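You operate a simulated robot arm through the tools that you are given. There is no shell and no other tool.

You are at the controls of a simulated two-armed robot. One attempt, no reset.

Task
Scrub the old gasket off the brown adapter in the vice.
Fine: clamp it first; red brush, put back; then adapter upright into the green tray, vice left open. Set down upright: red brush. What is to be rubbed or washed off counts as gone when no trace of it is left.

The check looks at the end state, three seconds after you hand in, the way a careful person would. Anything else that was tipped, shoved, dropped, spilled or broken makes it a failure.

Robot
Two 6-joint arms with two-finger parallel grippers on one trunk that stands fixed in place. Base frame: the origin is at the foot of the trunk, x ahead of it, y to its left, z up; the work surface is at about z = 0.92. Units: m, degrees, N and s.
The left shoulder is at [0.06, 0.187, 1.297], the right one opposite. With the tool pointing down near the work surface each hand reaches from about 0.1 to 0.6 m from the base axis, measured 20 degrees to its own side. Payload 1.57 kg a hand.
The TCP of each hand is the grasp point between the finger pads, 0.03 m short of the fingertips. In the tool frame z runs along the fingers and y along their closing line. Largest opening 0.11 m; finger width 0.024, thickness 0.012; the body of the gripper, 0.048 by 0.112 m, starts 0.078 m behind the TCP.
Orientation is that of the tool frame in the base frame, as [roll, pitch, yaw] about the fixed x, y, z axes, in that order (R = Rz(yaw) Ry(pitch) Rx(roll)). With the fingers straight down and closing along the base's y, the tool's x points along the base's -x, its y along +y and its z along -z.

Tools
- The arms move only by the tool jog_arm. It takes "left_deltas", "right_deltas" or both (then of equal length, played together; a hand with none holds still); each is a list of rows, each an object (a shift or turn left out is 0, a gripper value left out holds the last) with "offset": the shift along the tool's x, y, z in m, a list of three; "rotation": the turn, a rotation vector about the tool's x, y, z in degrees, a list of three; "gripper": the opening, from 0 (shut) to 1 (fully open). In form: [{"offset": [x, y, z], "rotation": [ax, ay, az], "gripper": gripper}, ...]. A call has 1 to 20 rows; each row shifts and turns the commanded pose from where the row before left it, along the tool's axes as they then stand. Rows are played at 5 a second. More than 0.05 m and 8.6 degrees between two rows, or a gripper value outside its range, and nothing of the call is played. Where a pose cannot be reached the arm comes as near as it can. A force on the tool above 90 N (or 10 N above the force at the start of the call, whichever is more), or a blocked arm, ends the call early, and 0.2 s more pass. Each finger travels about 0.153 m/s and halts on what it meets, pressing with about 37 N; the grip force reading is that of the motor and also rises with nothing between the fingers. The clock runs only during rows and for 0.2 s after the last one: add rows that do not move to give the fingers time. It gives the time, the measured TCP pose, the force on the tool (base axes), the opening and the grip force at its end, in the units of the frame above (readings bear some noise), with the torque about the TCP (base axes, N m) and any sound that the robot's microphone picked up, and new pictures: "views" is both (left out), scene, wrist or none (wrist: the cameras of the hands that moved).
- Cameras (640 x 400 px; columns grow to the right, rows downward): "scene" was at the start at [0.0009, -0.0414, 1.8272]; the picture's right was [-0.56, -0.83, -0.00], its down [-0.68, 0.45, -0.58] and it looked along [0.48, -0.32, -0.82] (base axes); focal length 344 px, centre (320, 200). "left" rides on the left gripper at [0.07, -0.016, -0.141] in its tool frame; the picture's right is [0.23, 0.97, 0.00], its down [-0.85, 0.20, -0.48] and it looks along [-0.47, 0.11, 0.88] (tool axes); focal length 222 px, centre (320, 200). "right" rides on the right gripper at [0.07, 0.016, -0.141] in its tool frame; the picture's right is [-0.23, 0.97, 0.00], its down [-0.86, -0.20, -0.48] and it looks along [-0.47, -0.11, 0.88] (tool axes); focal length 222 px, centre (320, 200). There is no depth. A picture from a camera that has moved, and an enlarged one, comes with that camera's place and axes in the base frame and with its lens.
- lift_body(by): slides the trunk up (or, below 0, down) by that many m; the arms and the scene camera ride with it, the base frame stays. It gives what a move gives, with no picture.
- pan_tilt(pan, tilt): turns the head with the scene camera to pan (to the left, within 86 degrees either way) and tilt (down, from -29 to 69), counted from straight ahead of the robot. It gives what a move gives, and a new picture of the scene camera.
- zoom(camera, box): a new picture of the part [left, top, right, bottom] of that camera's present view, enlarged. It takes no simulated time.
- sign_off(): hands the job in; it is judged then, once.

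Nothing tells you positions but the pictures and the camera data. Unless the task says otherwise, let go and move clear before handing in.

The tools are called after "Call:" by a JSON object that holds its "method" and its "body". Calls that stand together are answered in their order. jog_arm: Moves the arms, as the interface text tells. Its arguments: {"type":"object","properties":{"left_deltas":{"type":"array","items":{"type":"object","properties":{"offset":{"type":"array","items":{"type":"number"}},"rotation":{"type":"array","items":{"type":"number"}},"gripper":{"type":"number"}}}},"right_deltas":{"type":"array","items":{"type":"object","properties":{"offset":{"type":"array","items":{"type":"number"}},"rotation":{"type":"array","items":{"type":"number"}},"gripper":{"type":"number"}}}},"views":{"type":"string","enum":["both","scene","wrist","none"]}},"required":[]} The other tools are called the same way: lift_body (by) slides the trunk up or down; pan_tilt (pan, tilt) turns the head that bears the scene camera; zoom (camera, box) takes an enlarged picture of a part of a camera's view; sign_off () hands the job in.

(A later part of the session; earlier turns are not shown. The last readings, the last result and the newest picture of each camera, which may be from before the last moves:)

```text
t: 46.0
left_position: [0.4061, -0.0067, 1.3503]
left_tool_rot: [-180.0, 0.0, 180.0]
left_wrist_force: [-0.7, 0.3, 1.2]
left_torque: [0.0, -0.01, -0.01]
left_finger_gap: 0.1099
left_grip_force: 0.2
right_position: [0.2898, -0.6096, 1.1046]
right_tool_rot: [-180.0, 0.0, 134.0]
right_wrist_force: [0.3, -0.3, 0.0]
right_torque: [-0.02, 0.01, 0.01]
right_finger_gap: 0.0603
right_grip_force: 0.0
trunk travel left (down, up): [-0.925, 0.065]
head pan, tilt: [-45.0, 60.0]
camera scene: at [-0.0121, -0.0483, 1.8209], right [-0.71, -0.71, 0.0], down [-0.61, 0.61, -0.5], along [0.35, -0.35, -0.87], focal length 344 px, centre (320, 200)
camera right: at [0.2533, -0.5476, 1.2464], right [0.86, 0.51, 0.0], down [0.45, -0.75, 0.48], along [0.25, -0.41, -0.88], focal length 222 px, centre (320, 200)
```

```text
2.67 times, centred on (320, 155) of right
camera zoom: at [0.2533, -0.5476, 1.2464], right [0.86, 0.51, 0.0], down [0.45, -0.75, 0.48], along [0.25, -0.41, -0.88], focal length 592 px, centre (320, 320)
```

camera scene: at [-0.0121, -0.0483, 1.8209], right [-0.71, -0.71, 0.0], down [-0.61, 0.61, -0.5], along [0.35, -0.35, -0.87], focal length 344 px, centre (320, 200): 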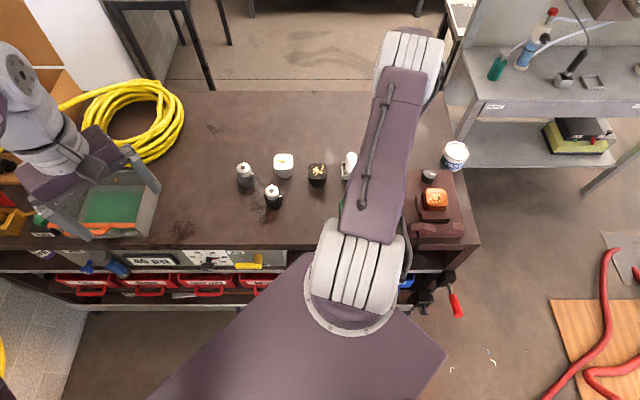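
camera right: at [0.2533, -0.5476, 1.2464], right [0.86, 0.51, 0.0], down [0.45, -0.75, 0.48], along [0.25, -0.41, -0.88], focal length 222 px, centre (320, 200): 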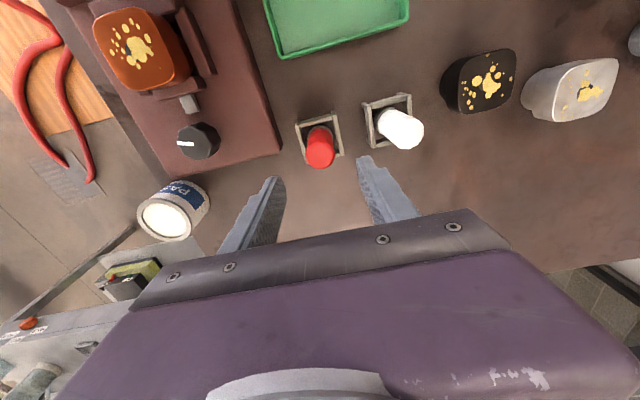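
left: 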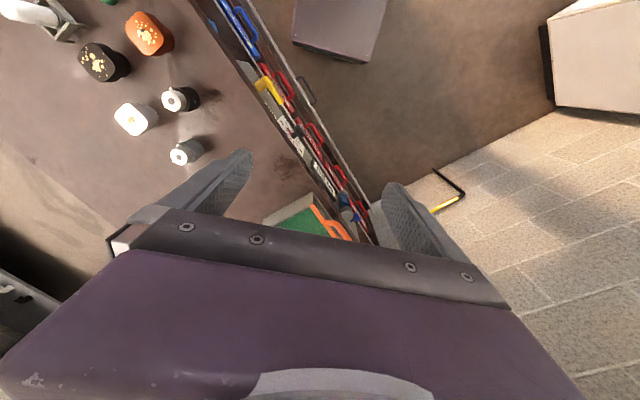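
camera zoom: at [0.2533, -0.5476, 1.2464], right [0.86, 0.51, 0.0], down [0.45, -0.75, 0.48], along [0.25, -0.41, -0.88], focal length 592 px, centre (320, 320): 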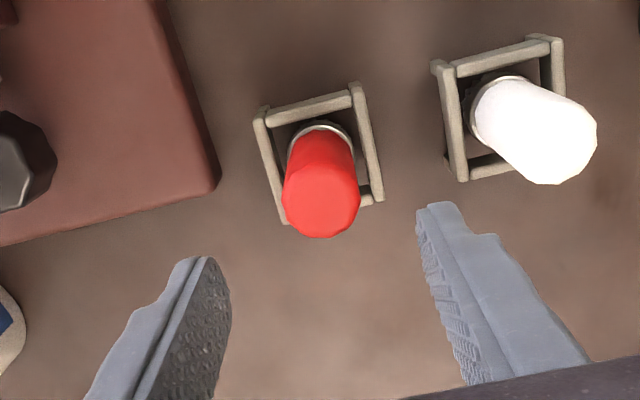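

The red brush handle top is near (0.291, -0.607, 1.02). I lower part-way and check the holder height before the fingers go in.

Call:
{"method": "jog_arm", "body": {"right_deltas": [{"offset": [0.001, 0.0023, 0.02]}, {"offset": [0, 0, 0.03]}, {"offset": [0, 0, 0]}], "views": "wrist"}}

Call:
{"method": "zoom", "body": {"camera": "right", "box": [240, 80, 400, 220]}}

Call:
{"method": "zoom", "body": {"camera": "right", "box": [340, 60, 460, 180]}}

```text
t: 46.8
left_position: [0.4059, -0.006, 1.3494]
left_tool_rot: [-179.9, 0.0, 180.0]
left_wrist_force: [0.4, -0.1, 1.1]
left_torque: [-0.02, -0.03, 0.0]
left_finger_gap: 0.1101
left_grip_force: 0.0
right_position: [0.2898, -0.6068, 1.0548]
right_tool_rot: [180.0, 0.0, 134.1]
right_wrist_force: [-0.6, -0.5, 0.7]
right_torque: [0.01, 0.01, -0.01]
right_finger_gap: 0.0606
right_grip_force: 0.1
trunk travel left (down, up): [-0.925, 0.065]
head pan, tilt: [-45.0, 60.0]
camera right: at [0.2543, -0.5454, 1.1958], right [0.86, 0.51, 0.0], down [0.45, -0.75, 0.48], along [0.25, -0.41, -0.88], focal length 222 px, centre (320, 200)
```

right: 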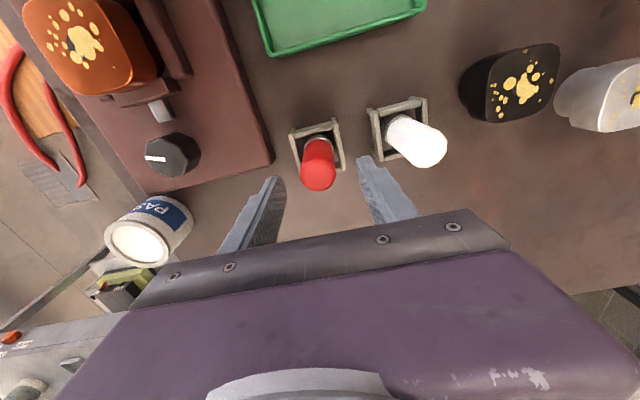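

```text
2.86 times, centred on (320, 150) of right
camera zoom: at [0.2543, -0.5454, 1.1958], right [0.86, 0.51, 0.0], down [0.45, -0.75, 0.48], along [0.25, -0.41, -0.88], focal length 635 px, centre (320, 343)
```

zoom: 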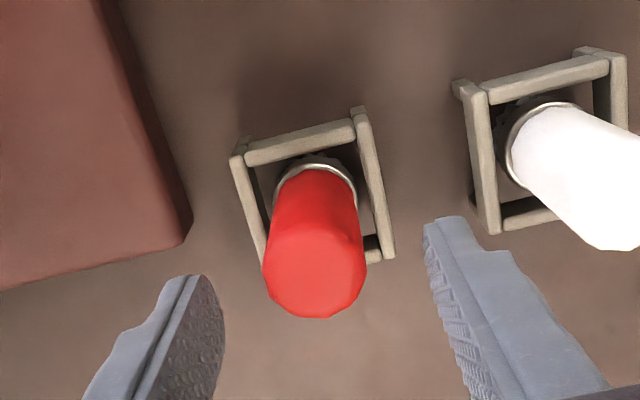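

```text
3.33 times, centred on (400, 120) of right
camera zoom: at [0.2543, -0.5454, 1.1958], right [0.86, 0.51, 0.0], down [0.45, -0.75, 0.48], along [0.25, -0.41, -0.88], focal length 740 px, centre (53, 467)
```

zoom: 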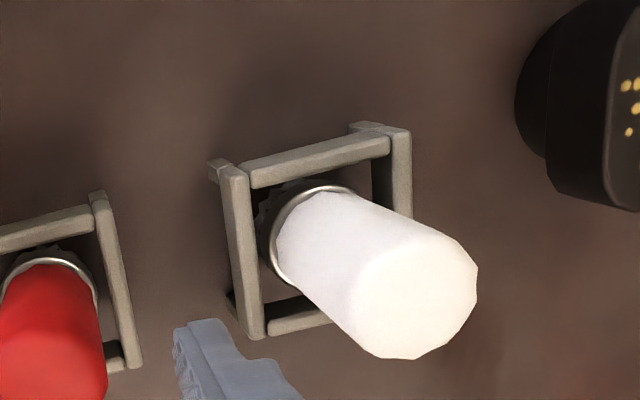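

The holder frame tops out around z = 0.96, so I grip the handle with fingertips just above it at TCP z ≈ 1.00.

Call:
{"method": "jog_arm", "body": {"right_deltas": [{"offset": [0.0005, -0.0012, 0.02]}, {"offset": [0, 0, 0.02]}, {"offset": [0, 0, 0.0145]}, {"offset": [0, 0, 0]}], "views": "wrist"}}

Call:
{"method": "zoom", "body": {"camera": "right", "box": [240, 100, 400, 240]}}

```text
t: 47.8
left_position: [0.4049, -0.0057, 1.3495]
left_tool_rot: [-179.9, 0.0, 179.9]
left_wrist_force: [0.9, 0.1, -0.1]
left_torque: [0.01, 0.03, -0.03]
left_finger_gap: 0.1103
left_grip_force: 0.1
right_position: [0.2909, -0.6088, 1.0006]
right_tool_rot: [180.0, 0.0, 134.0]
right_wrist_force: [-0.7, -0.2, -0.2]
right_torque: [0.02, 0.03, -0.02]
right_finger_gap: 0.0605
right_grip_force: 0.0
trunk travel left (down, up): [-0.925, 0.065]
head pan, tilt: [-45.0, 60.0]
camera right: at [0.2538, -0.5453, 1.1414], right [0.86, 0.51, 0.0], down [0.45, -0.75, 0.48], along [0.25, -0.41, -0.88], focal length 222 px, centre (320, 200)
```

right: 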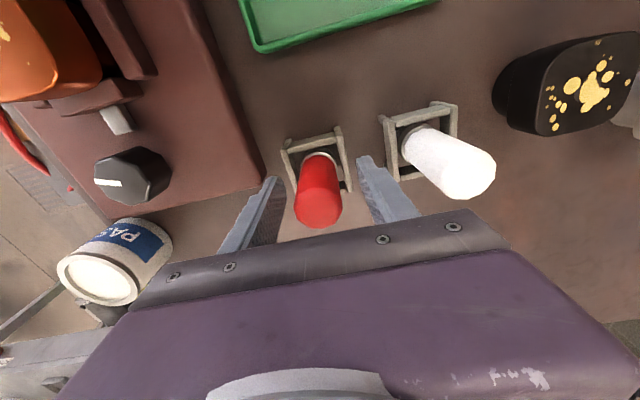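

```text
2.86 times, centred on (320, 170) of right
camera zoom: at [0.2538, -0.5453, 1.1414], right [0.86, 0.51, 0.0], down [0.45, -0.75, 0.48], along [0.25, -0.41, -0.88], focal length 635 px, centre (320, 286)
```

zoom: 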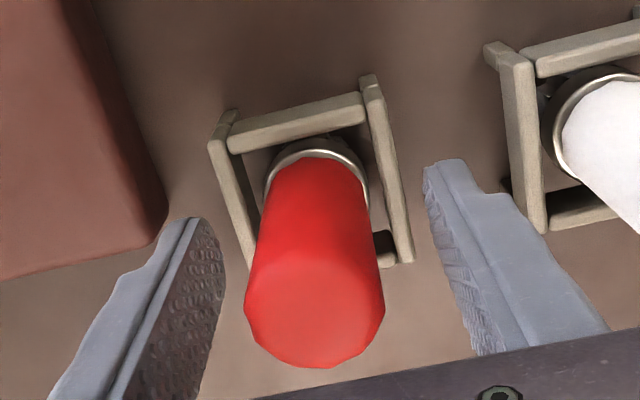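

The handle sits between the fingers. I nudge to centre and close on it.

Call:
{"method": "jog_arm", "body": {"right_deltas": [{"offset": [-0.0012, -0.0017, 0.0]}, {"offset": [0, 0, 0], "gripper": 0.18}, {"offset": [0, 0, 0]}, {"offset": [0, 0, 0]}], "views": "wrist"}}

Call:
{"method": "zoom", "body": {"camera": "right", "box": [240, 100, 400, 240]}}

```text
t: 48.8
left_position: [0.4061, -0.0069, 1.3501]
left_tool_rot: [179.9, 0.0, 179.9]
left_wrist_force: [0.1, 0.3, -0.7]
left_torque: [0.02, 0.01, -0.01]
left_finger_gap: 0.11
left_grip_force: 0.1
right_position: [0.29, -0.6085, 0.9999]
right_tool_rot: [-180.0, 0.0, 134.0]
right_wrist_force: [1.1, -0.5, 0.9]
right_torque: [-0.02, -0.01, 0.01]
right_finger_gap: 0.03
right_grip_force: 37.1
trunk travel left (down, up): [-0.925, 0.065]
head pan, tilt: [-45.0, 60.0]
camera right: at [0.2534, -0.5475, 1.1417], right [0.86, 0.51, 0.0], down [0.45, -0.75, 0.48], along [0.25, -0.41, -0.88], focal length 222 px, centre (320, 200)
```

right: 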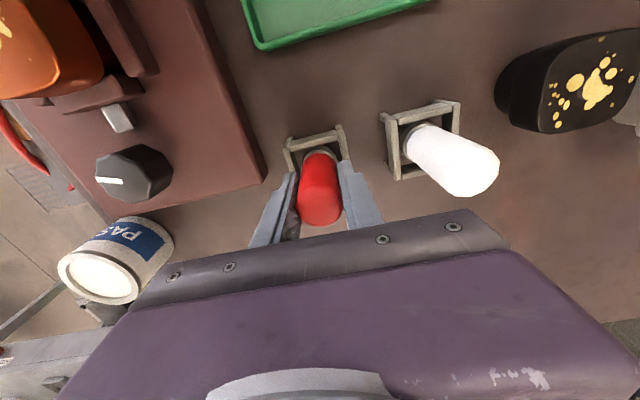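

```text
2.86 times, centred on (320, 170) of right
camera zoom: at [0.2534, -0.5475, 1.1417], right [0.86, 0.51, 0.0], down [0.45, -0.75, 0.48], along [0.25, -0.41, -0.88], focal length 635 px, centre (320, 286)
```

zoom: 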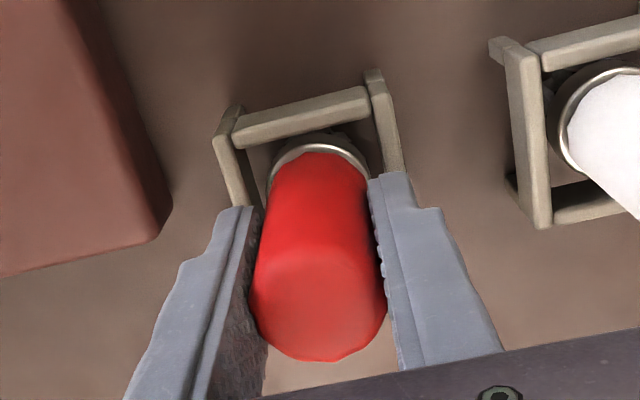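

I have the brush (30 mm handle, 37 N). I lift straight up and look at it.

Call:
{"method": "jog_arm", "body": {"right_deltas": [{"offset": [0, 0, -0.02]}, {"offset": [0, 0, -0.03]}, {"offset": [0, 0, -0.04]}, {"offset": [0, 0, -0.04]}, {"offset": [0, 0, 0]}], "views": "both"}}

Call:
{"method": "zoom", "body": {"camera": "right", "box": [240, 60, 400, 240]}}

Call:
{"method": "zoom", "body": {"camera": "scene", "box": [320, 130, 480, 250]}}

```text
t: 50.0
left_position: [0.4055, -0.0064, 1.3501]
left_tool_rot: [180.0, 0.0, 180.0]
left_wrist_force: [0.6, 0.7, 0.6]
left_torque: [0.02, 0.01, 0.03]
left_finger_gap: 0.1101
left_grip_force: 0.1
right_position: [0.2907, -0.6089, 1.1298]
right_tool_rot: [179.8, 0.1, 134.1]
right_wrist_force: [0.5, -0.1, -0.3]
right_torque: [0.02, -0.01, -0.01]
right_finger_gap: 0.0301
right_grip_force: 36.8
trunk travel left (down, up): [-0.925, 0.065]
head pan, tilt: [-45.0, 60.0]
camera scene: at [-0.0118, -0.0489, 1.8209], right [-0.71, -0.71, 0.0], down [-0.61, 0.61, -0.5], along [0.35, -0.35, -0.87], focal length 344 px, centre (320, 200)
camera right: at [0.253, -0.5469, 1.2716], right [0.86, 0.51, 0.0], down [0.45, -0.75, 0.48], along [0.25, -0.41, -0.88], focal length 222 px, centre (320, 200)
```

scene: 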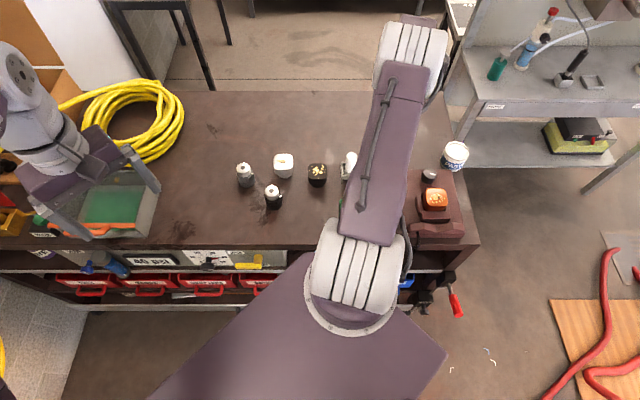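
right: 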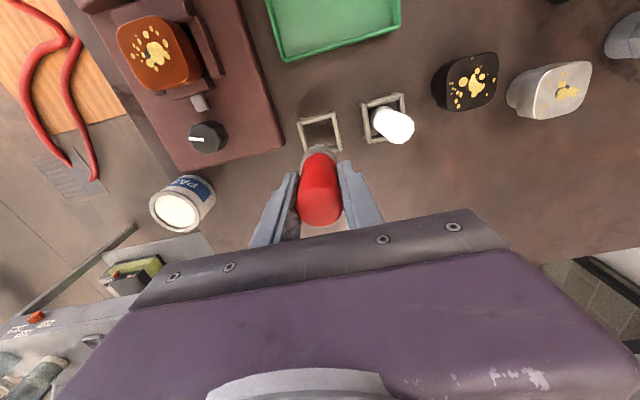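

```text
2.22 times, centred on (320, 150) of right
camera zoom: at [0.253, -0.5469, 1.2716], right [0.86, 0.51, 0.0], down [0.45, -0.75, 0.48], along [0.25, -0.41, -0.88], focal length 494 px, centre (320, 311)
```

zoom: 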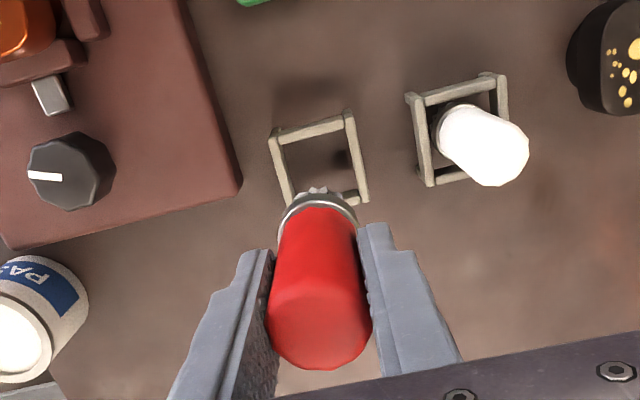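

```text
3.33 times, centred on (400, 190) of scene
camera zoom: at [-0.0118, -0.0489, 1.8209], right [-0.71, -0.71, 0.0], down [-0.61, 0.61, -0.5], along [0.35, -0.35, -0.87], focal length 1146 px, centre (53, 233)
```

zoom: 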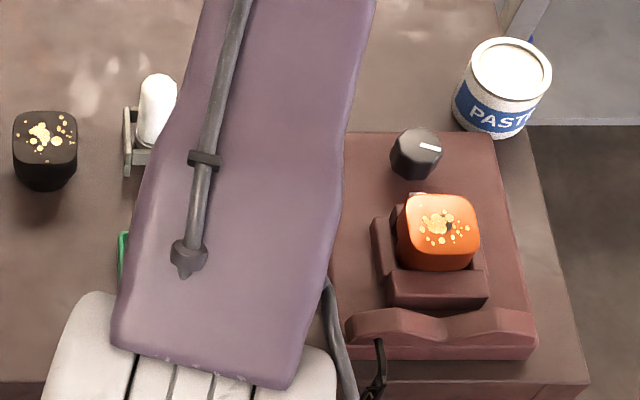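

The brush is held upright and the holder stayed in place. I carry it over the clamped adapter.

Call:
{"method": "jog_arm", "body": {"right_deltas": [{"offset": [0.0264, -0.0283, 0]}, {"offset": [0.0264, -0.0283, 0]}, {"offset": [0.0264, -0.0283, 0]}, {"offset": [0.0264, -0.0283, 0]}, {"offset": [0.0264, -0.0283, 0]}, {"offset": [0, 0, 0]}], "views": "both"}}

Call:
{"method": "zoom", "body": {"camera": "right", "box": [240, 60, 400, 240]}}

Call:
{"method": "zoom", "body": {"camera": "scene", "box": [380, 130, 520, 250]}}

```text
t: 51.4
left_position: [0.4064, -0.006, 1.3487]
left_tool_rot: [-179.9, 0.0, -179.9]
left_wrist_force: [0.4, -0.2, 0.5]
left_torque: [0.02, 0.04, 0.01]
left_finger_gap: 0.11
left_grip_force: 0.0
right_position: [0.0987, -0.6134, 1.1309]
right_tool_rot: [180.0, 0.1, 133.9]
right_wrist_force: [0.8, -0.2, -1.8]
right_torque: [0.01, 0.0, -0.06]
right_finger_gap: 0.03
right_grip_force: 36.9
trunk travel left (down, up): [-0.925, 0.065]
head pan, tilt: [-45.0, 60.0]
camera scene: at [-0.0114, -0.0488, 1.8209], right [-0.71, -0.71, 0.0], down [-0.61, 0.61, -0.5], along [0.35, -0.35, -0.87], focal length 344 px, centre (320, 200)
camera right: at [0.0601, -0.5511, 1.2711], right [0.86, 0.51, 0.0], down [0.45, -0.75, 0.48], along [0.25, -0.41, -0.88], focal length 222 px, centre (320, 200)
```

scene: 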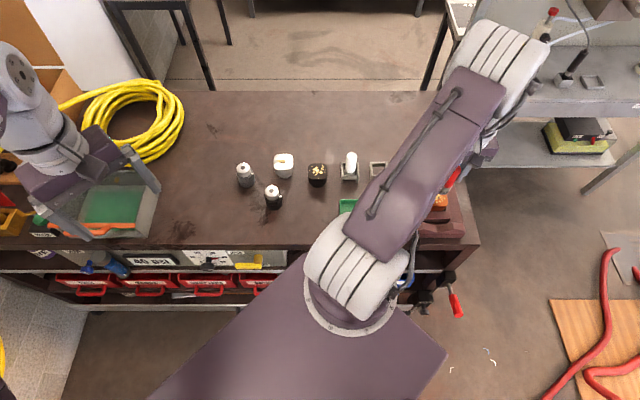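
right: 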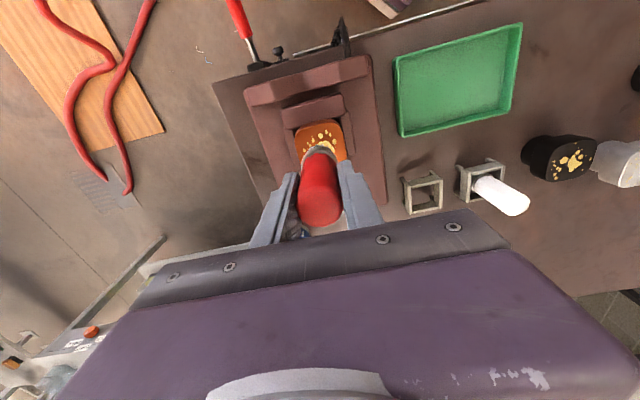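

```text
2.22 times, centred on (320, 150) of right
camera zoom: at [0.0601, -0.5511, 1.2711], right [0.86, 0.51, 0.0], down [0.45, -0.75, 0.48], along [0.25, -0.41, -0.88], focal length 494 px, centre (320, 311)
```

zoom: 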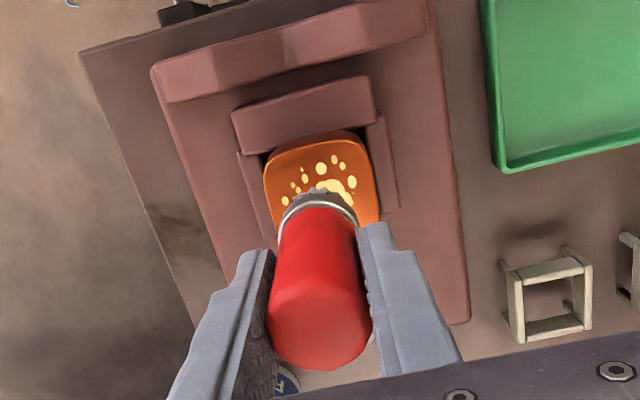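

```text
3.33 times, centred on (450, 190) of scene
camera zoom: at [-0.0114, -0.0488, 1.8209], right [-0.71, -0.71, 0.0], down [-0.61, 0.61, -0.5], along [0.35, -0.35, -0.87], focal length 1146 px, centre (-113, 233)
```

zoom: 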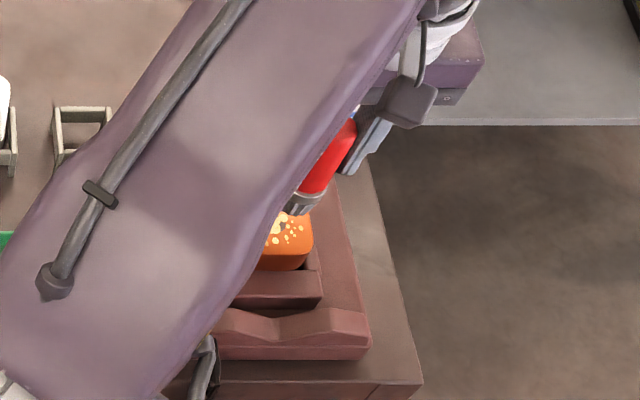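

The brush is upright above the adapter. I lower until I feel light contact with the top face.

Call:
{"method": "jog_arm", "body": {"right_deltas": [{"offset": [0.0015, 0, 0.015]}, {"offset": [0, 0, 0.015]}, {"offset": [0, 0, 0]}], "views": "wrist"}}

Call:
{"method": "jog_arm", "body": {"right_deltas": [{"offset": [0, 0, 0.004]}, {"offset": [0, 0, 0]}], "views": "none"}}

Call:
{"method": "jog_arm", "body": {"right_deltas": [{"offset": [0, 0, 0.003]}, {"offset": [0, 0, 0]}], "views": "wrist"}}

```text
t: 52.2
left_position: [0.4062, -0.0051, 1.3502]
left_tool_rot: [-180.0, 0.0, 180.0]
left_wrist_force: [-0.3, 0.8, 0.1]
left_torque: [0.01, 0.01, 0.0]
left_finger_gap: 0.11
left_grip_force: 0.0
right_position: [0.0955, -0.6121, 1.0996]
right_tool_rot: [180.0, 0.1, 133.9]
right_wrist_force: [-0.6, 0.3, -0.5]
right_torque: [-0.02, 0.03, 0.0]
right_finger_gap: 0.0302
right_grip_force: 36.6
trunk travel left (down, up): [-0.925, 0.065]
head pan, tilt: [-45.0, 60.0]
camera right: at [0.0592, -0.5498, 1.2412], right [0.86, 0.51, 0.0], down [0.45, -0.75, 0.48], along [0.25, -0.41, -0.88], focal length 222 px, centre (320, 200)
```

right: 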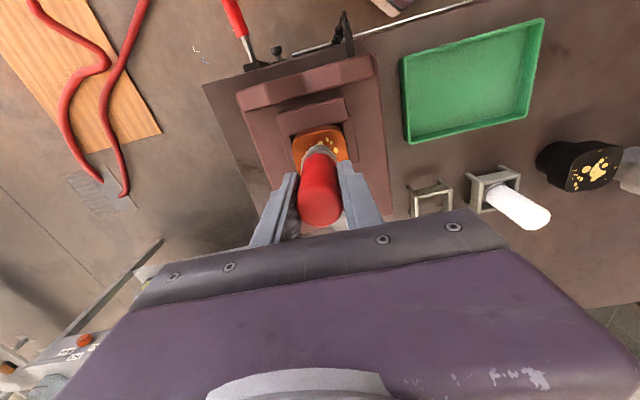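

```text
t: 52.8
left_position: [0.4065, -0.0052, 1.35]
left_tool_rot: [-180.0, 0.0, 179.9]
left_wrist_force: [0.1, -0.1, 0.2]
left_torque: [0.0, 0.0, 0.01]
left_finger_gap: 0.1101
left_grip_force: 0.0
right_position: [0.0969, -0.612, 1.097]
right_tool_rot: [180.0, 0.0, 134.0]
right_wrist_force: [0.0, -0.6, -0.8]
right_torque: [-0.01, 0.0, 0.02]
right_finger_gap: 0.03
right_grip_force: 36.8
trunk travel left (down, up): [-0.925, 0.065]
head pan, tilt: [-45.0, 60.0]
```

```text
t: 53.4
left_position: [0.406, -0.0064, 1.3502]
left_tool_rot: [-180.0, 0.0, 179.9]
left_wrist_force: [0.4, 0.6, 0.1]
left_torque: [-0.01, 0.04, -0.02]
left_finger_gap: 0.11
left_grip_force: 0.1
right_position: [0.0953, -0.6132, 1.0923]
right_tool_rot: [-179.9, -0.1, 134.0]
right_wrist_force: [-0.8, 0.5, -0.7]
right_torque: [0.03, 0.02, 0.02]
right_finger_gap: 0.0298
right_grip_force: 37.1
trunk travel left (down, up): [-0.925, 0.065]
head pan, tilt: [-45.0, 60.0]
camera right: at [0.0589, -0.5504, 1.2341], right [0.86, 0.51, 0.0], down [0.45, -0.75, 0.48], along [0.25, -0.41, -0.88], focal length 222 px, centre (320, 200)
```

right: 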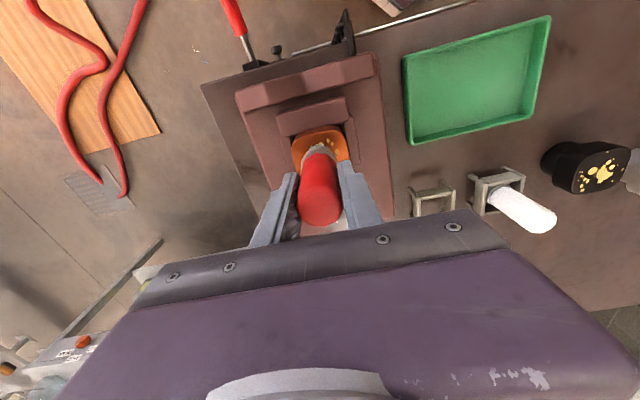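

Call:
{"method": "zoom", "body": {"camera": "right", "box": [270, 100, 370, 200]}}

Call:
{"method": "jog_arm", "body": {"right_deltas": [{"offset": [0, 0, 0.002]}, {"offset": [0, 0, 0]}], "views": "none"}}

Call:
{"method": "jog_arm", "body": {"right_deltas": [{"offset": [0, 0, 0.002]}, {"offset": [0, 0, 0]}], "views": "none"}}

```text
4.00 times, centred on (320, 150) of right
camera zoom: at [0.0589, -0.5504, 1.2341], right [0.86, 0.51, 0.0], down [0.45, -0.75, 0.48], along [0.25, -0.41, -0.88], focal length 888 px, centre (320, 400)
```

zoom: 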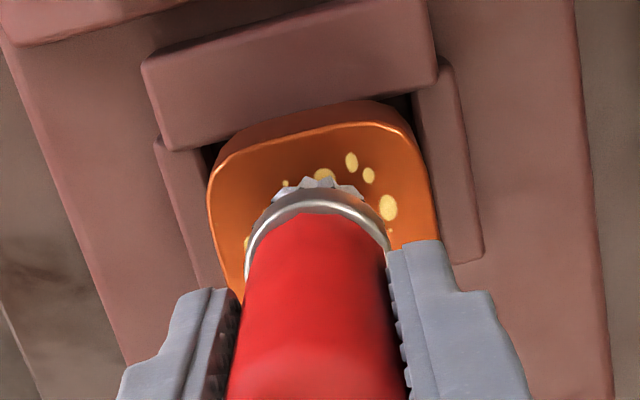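

```text
t: 54.0
left_position: [0.4062, -0.0066, 1.3499]
left_tool_rot: [-180.0, 0.0, 180.0]
left_wrist_force: [0.5, 0.3, 0.4]
left_torque: [0.01, 0.0, 0.0]
left_finger_gap: 0.11
left_grip_force: 0.1
right_position: [0.0959, -0.6116, 1.0899]
right_tool_rot: [-179.9, 0.0, 133.9]
right_wrist_force: [0.2, 0.2, -1.8]
right_torque: [-0.01, -0.01, -0.01]
right_finger_gap: 0.0298
right_grip_force: 37.6
trunk travel left (down, up): [-0.925, 0.065]
head pan, tilt: [-45.0, 60.0]
```

```text
t: 54.6
left_position: [0.4063, -0.0067, 1.3494]
left_tool_rot: [180.0, 0.0, 179.9]
left_wrist_force: [-0.3, 0.6, 0.3]
left_torque: [0.0, 0.01, 0.0]
left_finger_gap: 0.1098
left_grip_force: 0.0
right_position: [0.0964, -0.6119, 1.0891]
right_tool_rot: [179.9, 0.0, 134.0]
right_wrist_force: [-0.2, 0.0, -1.6]
right_torque: [-0.01, 0.0, 0.0]
right_finger_gap: 0.0299
right_grip_force: 37.3
trunk travel left (down, up): [-0.925, 0.065]
head pan, tilt: [-45.0, 60.0]
```

Call:
{"method": "jog_arm", "body": {"right_deltas": [{"offset": [0, 0, 0.002]}, {"offset": [0, 0, 0]}], "views": "none"}}

Call:
{"method": "jog_arm", "body": {"right_deltas": [{"offset": [0, 0, 0.002]}, {"offset": [0, 0, 0]}], "views": "wrist"}}

Call:
{"method": "zoom", "body": {"camera": "right", "box": [270, 100, 370, 200]}}

```text
t: 55.2
left_position: [0.4059, -0.0055, 1.3502]
left_tool_rot: [-179.9, -0.1, 179.9]
left_wrist_force: [-0.8, 0.3, 0.6]
left_torque: [-0.01, 0.03, 0.03]
left_finger_gap: 0.1102
left_grip_force: 0.1
right_position: [0.0969, -0.6117, 1.0881]
right_tool_rot: [-179.9, 0.1, 133.9]
right_wrist_force: [0.0, -1.6, 10.9]
right_torque: [-0.03, 0.01, -0.02]
right_finger_gap: 0.0301
right_grip_force: 37.1
trunk travel left (down, up): [-0.925, 0.065]
head pan, tilt: [-45.0, 60.0]
```

```text
t: 55.8
left_position: [0.4055, -0.0017, 1.3513]
left_tool_rot: [-179.8, 0.0, 180.0]
left_wrist_force: [-0.3, 0.2, 0.5]
left_torque: [-0.01, 0.03, 0.0]
left_finger_gap: 0.1096
left_grip_force: 0.0
right_position: [0.0961, -0.6109, 1.0876]
right_tool_rot: [-179.7, 0.2, 134.0]
right_wrist_force: [-0.7, -5.4, 29.5]
right_torque: [-0.33, 0.05, 0.01]
right_finger_gap: 0.0299
right_grip_force: 37.2
trunk travel left (down, up): [-0.925, 0.065]
head pan, tilt: [-45.0, 60.0]
camera right: at [0.0586, -0.5478, 1.2291], right [0.86, 0.51, 0.0], down [0.45, -0.75, 0.48], along [0.25, -0.42, -0.87], focal length 222 px, centre (320, 200)
```

right: 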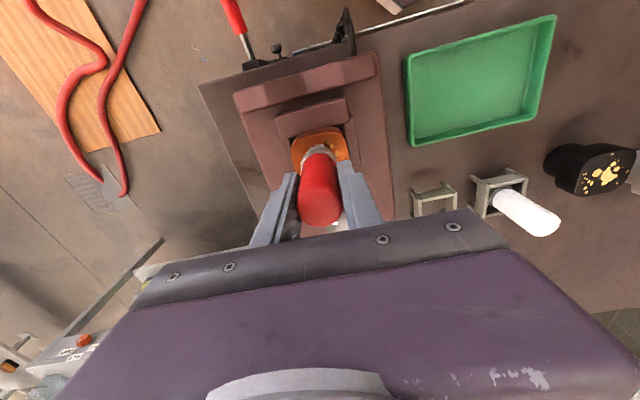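

```text
4.00 times, centred on (320, 150) of right
camera zoom: at [0.0586, -0.5478, 1.2291], right [0.86, 0.51, 0.0], down [0.45, -0.75, 0.48], along [0.25, -0.42, -0.87], focal length 888 px, centre (320, 400)
```

zoom: 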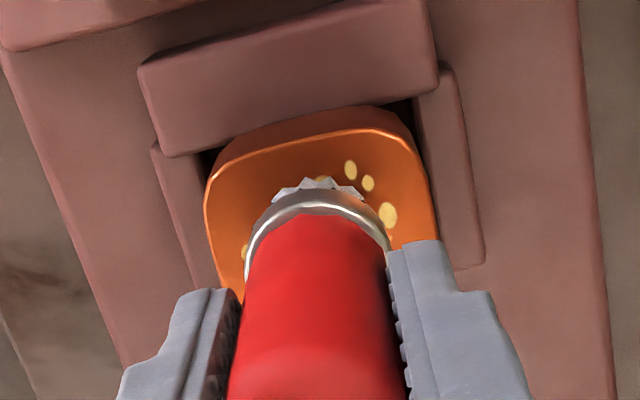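

Contact is at TCP z ≈ 1.088. I back off slightly to a moderate pressing force and scrub in a raster over the face.

Call:
{"method": "jog_arm", "body": {"right_deltas": [{"offset": [0, 0, -0.0013]}, {"offset": [0, 0, 0]}], "views": "none"}}

Call:
{"method": "jog_arm", "body": {"right_deltas": [{"offset": [-0.004, -0.004, 0]}, {"offset": [0.004, 0.004, 0]}, {"offset": [0.004, -0.004, 0]}, {"offset": [-0.004, 0.004, 0]}], "views": "wrist"}}

Call:
{"method": "zoom", "body": {"camera": "right", "box": [270, 100, 370, 200]}}

```text
t: 56.4
left_position: [0.4045, -0.0035, 1.3506]
left_tool_rot: [-180.0, 0.0, 180.0]
left_wrist_force: [-0.1, 0.9, 0.0]
left_torque: [-0.02, -0.05, 0.01]
left_finger_gap: 0.11
left_grip_force: 0.0
right_position: [0.0955, -0.6104, 1.0871]
right_tool_rot: [-180.0, 0.1, 133.9]
right_wrist_force: [1.0, -7.9, 25.7]
right_torque: [-0.51, 0.02, 0.02]
right_finger_gap: 0.0299
right_grip_force: 36.7
trunk travel left (down, up): [-0.925, 0.065]
head pan, tilt: [-45.0, 60.0]
```

```text
t: 57.4
left_position: [0.4045, -0.0035, 1.3508]
left_tool_rot: [-179.9, 0.1, 180.0]
left_wrist_force: [0.6, -0.4, 1.6]
left_torque: [0.01, -0.05, -0.04]
left_finger_gap: 0.1099
left_grip_force: 0.2
right_position: [0.0955, -0.6105, 1.0883]
right_tool_rot: [180.0, 0.1, 134.1]
right_wrist_force: [8.4, -3.1, 20.3]
right_torque: [0.0, -0.64, -0.1]
right_finger_gap: 0.0298
right_grip_force: 36.9
trunk travel left (down, up): [-0.925, 0.065]
head pan, tilt: [-45.0, 60.0]
camera right: at [0.0575, -0.5484, 1.2288], right [0.86, 0.51, 0.0], down [0.45, -0.75, 0.48], along [0.25, -0.41, -0.88], focal length 222 px, centre (320, 200)
```

right: 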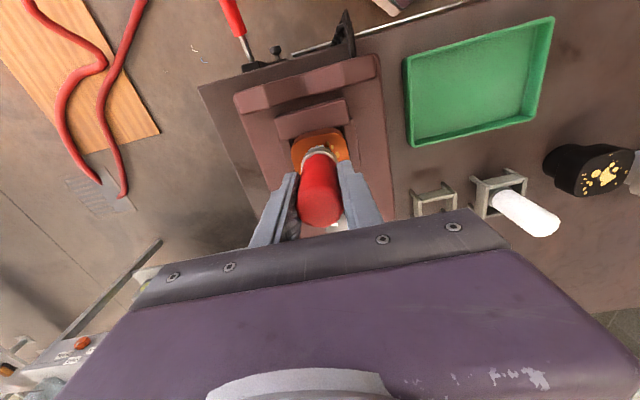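

```text
4.00 times, centred on (320, 150) of right
camera zoom: at [0.0575, -0.5484, 1.2288], right [0.86, 0.51, 0.0], down [0.45, -0.75, 0.48], along [0.25, -0.41, -0.88], focal length 888 px, centre (320, 400)
```

zoom: 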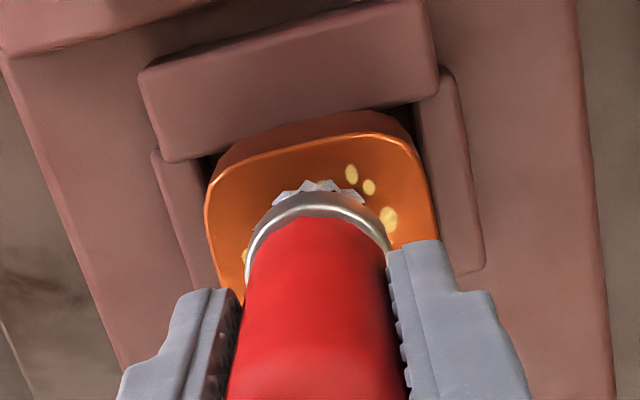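

The brush rubs stably and the dots under it are fading. Now the full raster.

Call:
{"method": "jog_arm", "body": {"right_deltas": [{"offset": [-0.007, -0.008, -0.0004]}, {"offset": [-0.007, -0.008, 0]}, {"offset": [0, 0.008, 0]}, {"offset": [0, 0.008, 0]}, {"offset": [0, 0.008, 0]}, {"offset": [0, 0.008, 0]}, {"offset": [0.007, 0, 0]}, {"offset": [0, -0.008, 0]}, {"offset": [0, -0.008, 0]}, {"offset": [0, -0.008, 0]}, {"offset": [0, -0.008, 0]}, {"offset": [0.007, 0, 0]}, {"offset": [0, 0.008, 0]}, {"offset": [0, 0.008, 0]}, {"offset": [0, 0.008, 0]}, {"offset": [0, 0.008, 0]}, {"offset": [0.007, 0, 0]}, {"offset": [0, 0, 0]}], "views": "wrist"}}

Call:
{"method": "zoom", "body": {"camera": "right", "box": [270, 100, 370, 200]}}

```text
t: 61.2
left_position: [0.4061, -0.0062, 1.3497]
left_tool_rot: [180.0, 0.0, -179.9]
left_wrist_force: [-0.7, -0.1, -0.3]
left_torque: [0.0, 0.02, 0.01]
left_finger_gap: 0.1101
left_grip_force: 0.0
right_position: [0.1045, -0.5966, 1.0877]
right_tool_rot: [-179.8, 0.2, 134.2]
right_wrist_force: [8.9, -10.1, 16.8]
right_torque: [-0.98, -0.55, 0.17]
right_finger_gap: 0.0298
right_grip_force: 36.9
trunk travel left (down, up): [-0.925, 0.065]
head pan, tilt: [-45.0, 60.0]
camera right: at [0.0669, -0.5352, 1.2285], right [0.86, 0.51, 0.0], down [0.45, -0.75, 0.48], along [0.25, -0.41, -0.88], focal length 222 px, centre (320, 200)
```

right: 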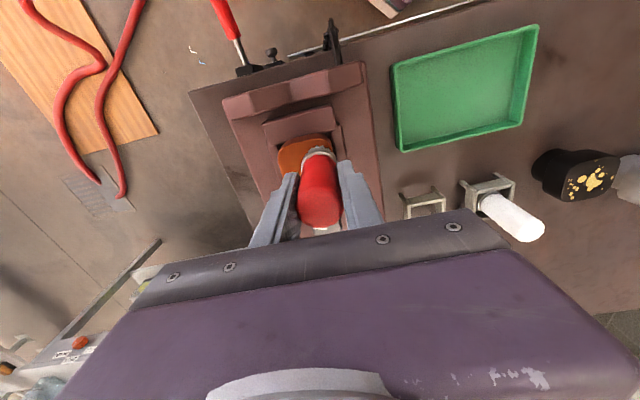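

```text
4.00 times, centred on (320, 150) of right
camera zoom: at [0.0669, -0.5352, 1.2285], right [0.86, 0.51, 0.0], down [0.45, -0.75, 0.48], along [0.25, -0.41, -0.88], focal length 888 px, centre (320, 400)
```

zoom: 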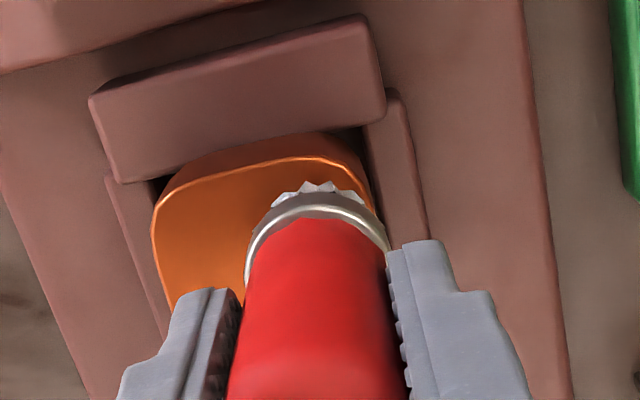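

Call:
{"method": "jog_arm", "body": {"right_deltas": [{"offset": [0, -0.008, 0]}, {"offset": [0, -0.008, 0]}, {"offset": [0, -0.008, 0]}, {"offset": [0, -0.008, 0]}, {"offset": [0.006, 0, 0]}, {"offset": [0, 0.008, 0]}, {"offset": [0, 0.008, 0]}, {"offset": [0, 0.008, 0]}, {"offset": [0, 0.008, 0]}, {"offset": [0.004, -0.002, 0]}, {"offset": [0, -0.008, 0]}, {"offset": [0, -0.008, 0]}, {"offset": [0, -0.008, 0]}, {"offset": [-0.004, -0.002, 0]}, {"offset": [-0.008, 0.002, 0]}, {"offset": [-0.008, 0, 0]}, {"offset": [-0.008, 0, 0]}, {"offset": [-0.006, 0, 0]}, {"offset": [0, 0.006, 0]}, {"offset": [0, 0, 0]}], "views": "none"}}

Call:
{"method": "jog_arm", "body": {"right_deltas": [{"offset": [0.008, 0, 0]}, {"offset": [0.008, 0, 0]}, {"offset": [0.008, 0, 0]}, {"offset": [0.006, 0, 0]}, {"offset": [0, 0.006, 0]}, {"offset": [-0.008, 0, 0]}, {"offset": [-0.008, 0, 0]}, {"offset": [-0.008, 0, 0]}, {"offset": [-0.006, 0, 0]}, {"offset": [0, 0.006, 0]}, {"offset": [0.008, 0, 0]}, {"offset": [0.008, 0, 0]}, {"offset": [0.008, 0, 0]}, {"offset": [0.006, 0, 0]}, {"offset": [0, 0.006, 0]}, {"offset": [-0.008, 0, 0]}, {"offset": [-0.008, 0, 0]}, {"offset": [-0.008, 0, 0]}, {"offset": [-0.006, 0, 0]}, {"offset": [0, 0, 0]}], "views": "none"}}

```text
t: 65.4
left_position: [0.4047, -0.006, 1.35]
left_tool_rot: [-180.0, 0.0, -179.9]
left_wrist_force: [-0.5, 0.3, 0.3]
left_torque: [0.0, -0.01, 0.01]
left_finger_gap: 0.11
left_grip_force: 0.1
right_position: [0.1038, -0.6267, 1.0877]
right_tool_rot: [-179.8, 0.1, 134.1]
right_wrist_force: [-2.9, -2.7, 5.1]
right_torque: [-0.14, 0.14, 0.05]
right_finger_gap: 0.0298
right_grip_force: 37.4
trunk travel left (down, up): [-0.925, 0.065]
head pan, tilt: [-45.0, 60.0]
```

```text
t: 69.6
left_position: [0.4067, -0.0045, 1.3501]
left_tool_rot: [180.0, 0.0, -179.9]
left_wrist_force: [0.0, -0.2, 0.6]
left_torque: [-0.02, 0.02, 0.0]
left_finger_gap: 0.1103
left_grip_force: 0.1
right_position: [0.1176, -0.6138, 1.0872]
right_tool_rot: [-180.0, 0.1, 134.0]
right_wrist_force: [-0.6, 0.0, 2.2]
right_torque: [0.07, 0.18, 0.0]
right_finger_gap: 0.03
right_grip_force: 36.3
trunk travel left (down, up): [-0.925, 0.065]
head pan, tilt: [-45.0, 60.0]
```

The force has eased off. I lift the brush and look at the face.

Call:
{"method": "jog_arm", "body": {"right_deltas": [{"offset": [0, 0, -0.02]}, {"offset": [0, 0, -0.03]}, {"offset": [-0.03, 0, 0]}, {"offset": [-0.03, 0, 0]}, {"offset": [0, 0, 0]}], "views": "both"}}

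Call:
{"method": "zoom", "body": {"camera": "right", "box": [240, 20, 380, 140]}}

Call:
{"method": "zoom", "body": {"camera": "right", "box": [260, 60, 380, 240]}}

Call:
{"method": "zoom", "body": {"camera": "scene", "box": [400, 160, 500, 250]}}

```text
t: 70.8
left_position: [0.4049, -0.0058, 1.3507]
left_tool_rot: [179.9, 0.0, 179.9]
left_wrist_force: [-0.9, 0.4, 0.4]
left_torque: [-0.01, -0.01, -0.02]
left_finger_gap: 0.1099
left_grip_force: 0.1
right_position: [0.1589, -0.6567, 1.1377]
right_tool_rot: [-180.0, 0.0, 134.0]
right_wrist_force: [-0.7, 0.9, -1.3]
right_torque: [0.0, -0.05, -0.02]
right_finger_gap: 0.03
right_grip_force: 36.9
trunk travel left (down, up): [-0.925, 0.065]
head pan, tilt: [-45.0, 60.0]
camera scene: at [-0.0129, -0.0474, 1.8209], right [-0.71, -0.71, 0.0], down [-0.61, 0.61, -0.5], along [0.35, -0.35, -0.87], focal length 344 px, centre (320, 200)
camera right: at [0.1216, -0.5947, 1.2793], right [0.86, 0.51, 0.0], down [0.45, -0.75, 0.48], along [0.25, -0.41, -0.88], focal length 222 px, centre (320, 200)
```

scene: 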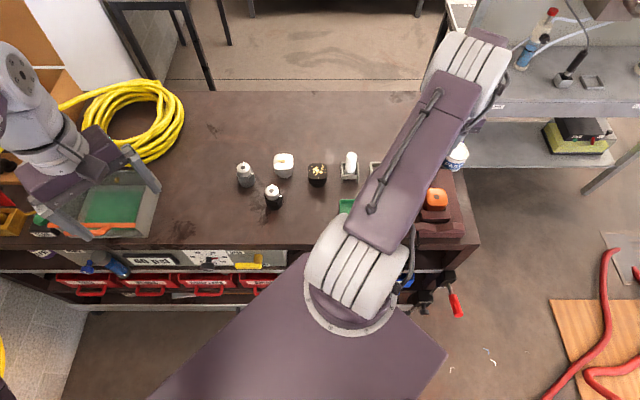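
right: 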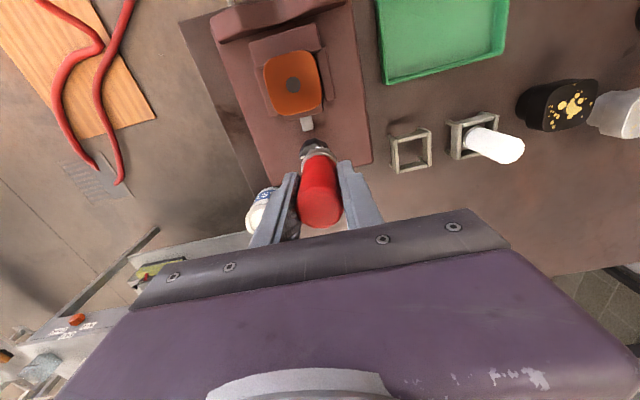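

```text
3.33 times, centred on (310, 80) of right
camera zoom: at [0.1216, -0.5947, 1.2793], right [0.86, 0.51, 0.0], down [0.45, -0.75, 0.48], along [0.25, -0.41, -0.88], focal length 740 px, centre (353, 600)
```

zoom: 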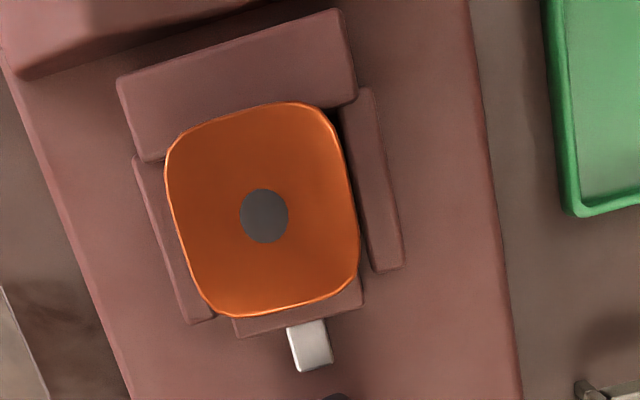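

```text
2.22 times, centred on (320, 150) of right
camera zoom: at [0.1216, -0.5947, 1.2793], right [0.86, 0.51, 0.0], down [0.45, -0.75, 0.48], along [0.25, -0.41, -0.88], focal length 494 px, centre (320, 311)
```

zoom: 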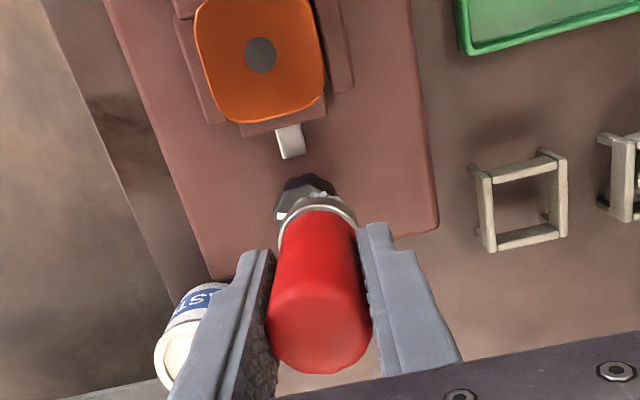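

```text
4.44 times, centred on (450, 205) of scene
camera zoom: at [-0.0129, -0.0474, 1.8209], right [-0.71, -0.71, 0.0], down [-0.61, 0.61, -0.5], along [0.35, -0.35, -0.87], focal length 1528 px, centre (-258, 178)
```

zoom: 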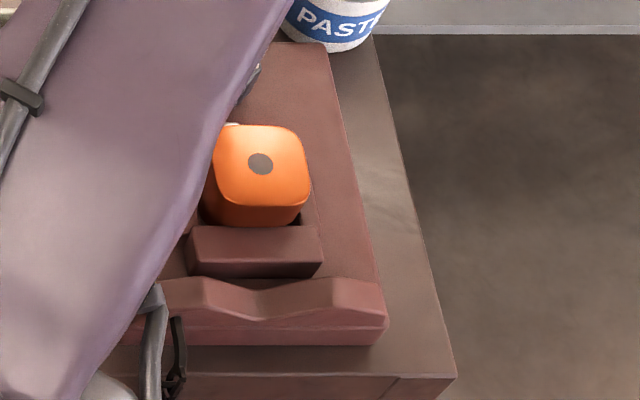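

The top face looks clean, with just the grey bore left. I zoom in further to check for faint traces.

Call:
{"method": "zoom", "body": {"camera": "right", "box": [262, 48, 326, 118]}}

Call:
{"method": "zoom", "body": {"camera": "scene", "box": [420, 180, 460, 220]}}

```text
5.71 times, centred on (294, 83) of right
camera zoom: at [0.1216, -0.5947, 1.2793], right [0.86, 0.51, 0.0], down [0.45, -0.75, 0.48], along [0.25, -0.41, -0.88], focal length 1269 px, centre (469, 869)
```

zoom: 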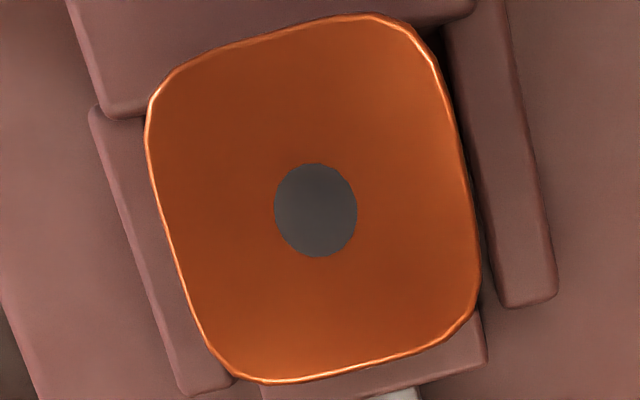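

```text
10.00 times, centred on (440, 200) of scene
camera zoom: at [-0.0129, -0.0474, 1.8209], right [-0.71, -0.71, 0.0], down [-0.61, 0.61, -0.5], along [0.35, -0.35, -0.87], focal length 3439 px, centre (-880, 200)
```

zoom: 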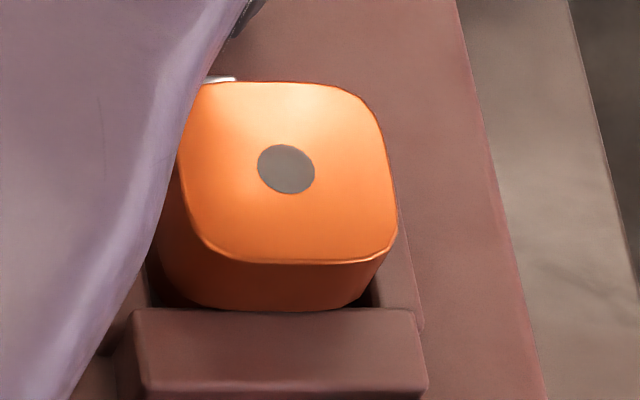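

No trace remains. Now I return the brush to its holder by retracing my moves exactly, and check alignment above the holder first.

Call:
{"method": "jog_arm", "body": {"right_deltas": [{"offset": [-0.0141, 0.0319, 0]}, {"offset": [-0.0141, 0.0319, 0]}, {"offset": [-0.0141, 0.0319, 0]}, {"offset": [-0.0142, 0.0318, 0]}, {"offset": [0, 0, 0.02]}, {"offset": [0, 0, 0]}], "views": "wrist"}}

Call:
{"method": "zoom", "body": {"camera": "right", "box": [240, 80, 400, 220]}}

```text
t: 72.2
left_position: [0.4052, -0.0055, 1.3501]
left_tool_rot: [-180.0, 0.1, -179.9]
left_wrist_force: [0.0, 0.5, -0.6]
left_torque: [-0.01, -0.03, 0.02]
left_finger_gap: 0.1101
left_grip_force: 0.0
right_position: [0.2891, -0.6099, 1.1166]
right_tool_rot: [180.0, 0.0, 134.0]
right_wrist_force: [-0.4, 0.8, -0.5]
right_torque: [-0.03, -0.02, 0.02]
right_finger_gap: 0.03
right_grip_force: 37.1
trunk travel left (down, up): [-0.925, 0.065]
head pan, tilt: [-45.0, 60.0]
camera right: at [0.2521, -0.5482, 1.2577], right [0.86, 0.51, 0.0], down [0.45, -0.75, 0.48], along [0.25, -0.41, -0.88], focal length 222 px, centre (320, 200)
```

right: 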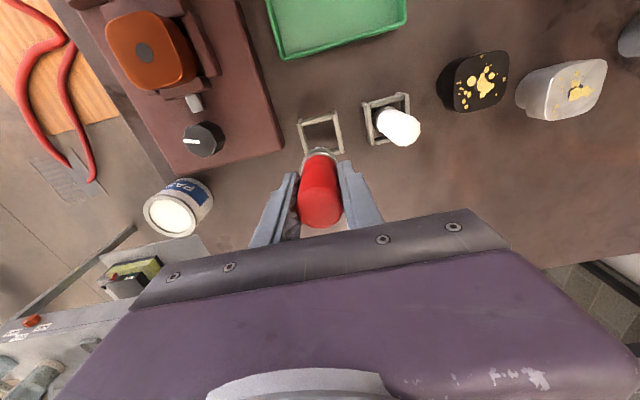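

```text
2.86 times, centred on (320, 150) of right
camera zoom: at [0.2521, -0.5482, 1.2577], right [0.86, 0.51, 0.0], down [0.45, -0.75, 0.48], along [0.25, -0.41, -0.88], focal length 635 px, centre (320, 343)
```

zoom: 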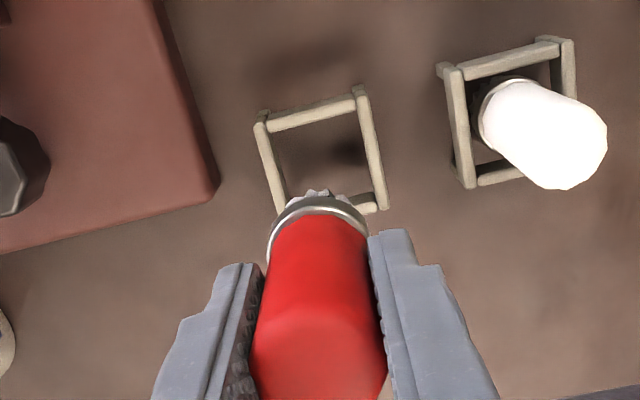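

Alignment matches where it was taken from. I lower in stages, watching forces.

Call:
{"method": "jog_arm", "body": {"right_deltas": [{"offset": [0, 0, 0.03]}, {"offset": [0, 0, 0.03]}, {"offset": [0, 0, 0]}], "views": "wrist"}}

Call:
{"method": "jog_arm", "body": {"right_deltas": [{"offset": [0, 0, 0.015]}, {"offset": [0, 0, 0.015]}, {"offset": [0, 0, 0.01]}, {"offset": [0, 0, 0]}], "views": "wrist"}}

Call:
{"method": "zoom", "body": {"camera": "right", "box": [240, 100, 400, 240]}}

```text
t: 73.0
left_position: [0.4063, -0.0061, 1.3503]
left_tool_rot: [-179.9, 0.1, -180.0]
left_wrist_force: [0.1, 0.8, -0.4]
left_torque: [-0.03, 0.01, 0.01]
left_finger_gap: 0.1098
left_grip_force: 0.1
right_position: [0.2895, -0.6082, 1.0563]
right_tool_rot: [-180.0, 0.0, 134.2]
right_wrist_force: [-0.1, 1.1, -1.9]
right_torque: [0.0, -0.01, 0.05]
right_finger_gap: 0.0299
right_grip_force: 36.9
trunk travel left (down, up): [-0.925, 0.065]
head pan, tilt: [-45.0, 60.0]
camera right: at [0.2527, -0.5467, 1.1982], right [0.86, 0.51, 0.0], down [0.45, -0.75, 0.48], along [0.25, -0.41, -0.88], focal length 222 px, centre (320, 200)
```

right: 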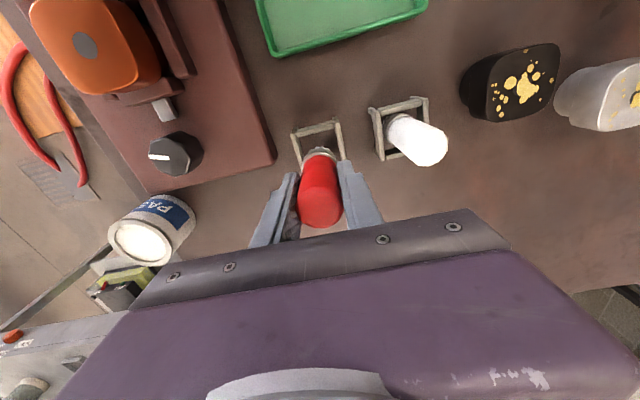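

```text
t: 74.0
left_position: [0.407, -0.0062, 1.3494]
left_tool_rot: [179.9, -0.1, -179.9]
left_wrist_force: [0.4, 0.3, -0.5]
left_torque: [0.0, 0.02, -0.03]
left_finger_gap: 0.1102
left_grip_force: 0.1
right_position: [0.2907, -0.6105, 1.0169]
right_tool_rot: [-180.0, 0.0, 134.0]
right_wrist_force: [-0.6, 1.0, -1.0]
right_torque: [0.06, 0.01, 0.01]
right_finger_gap: 0.03
right_grip_force: 37.0
trunk travel left (down, up): [-0.925, 0.065]
head pan, tilt: [-45.0, 60.0]
camera right: at [0.2535, -0.548, 1.158], right [0.86, 0.51, 0.0], down [0.45, -0.75, 0.48], along [0.25, -0.41, -0.88], focal length 222 px, centre (320, 200)
```

right: 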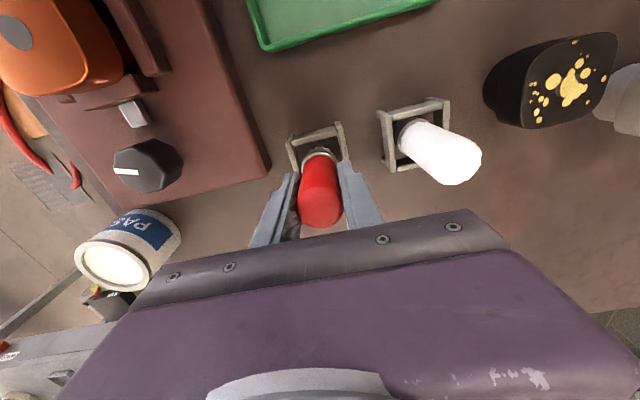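

```text
2.86 times, centred on (320, 170) of right
camera zoom: at [0.2535, -0.548, 1.158], right [0.86, 0.51, 0.0], down [0.45, -0.75, 0.48], along [0.25, -0.41, -0.88], focal length 635 px, centre (320, 286)
```

zoom: 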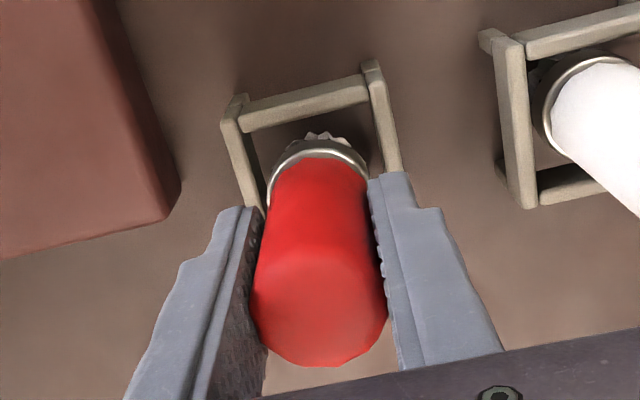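

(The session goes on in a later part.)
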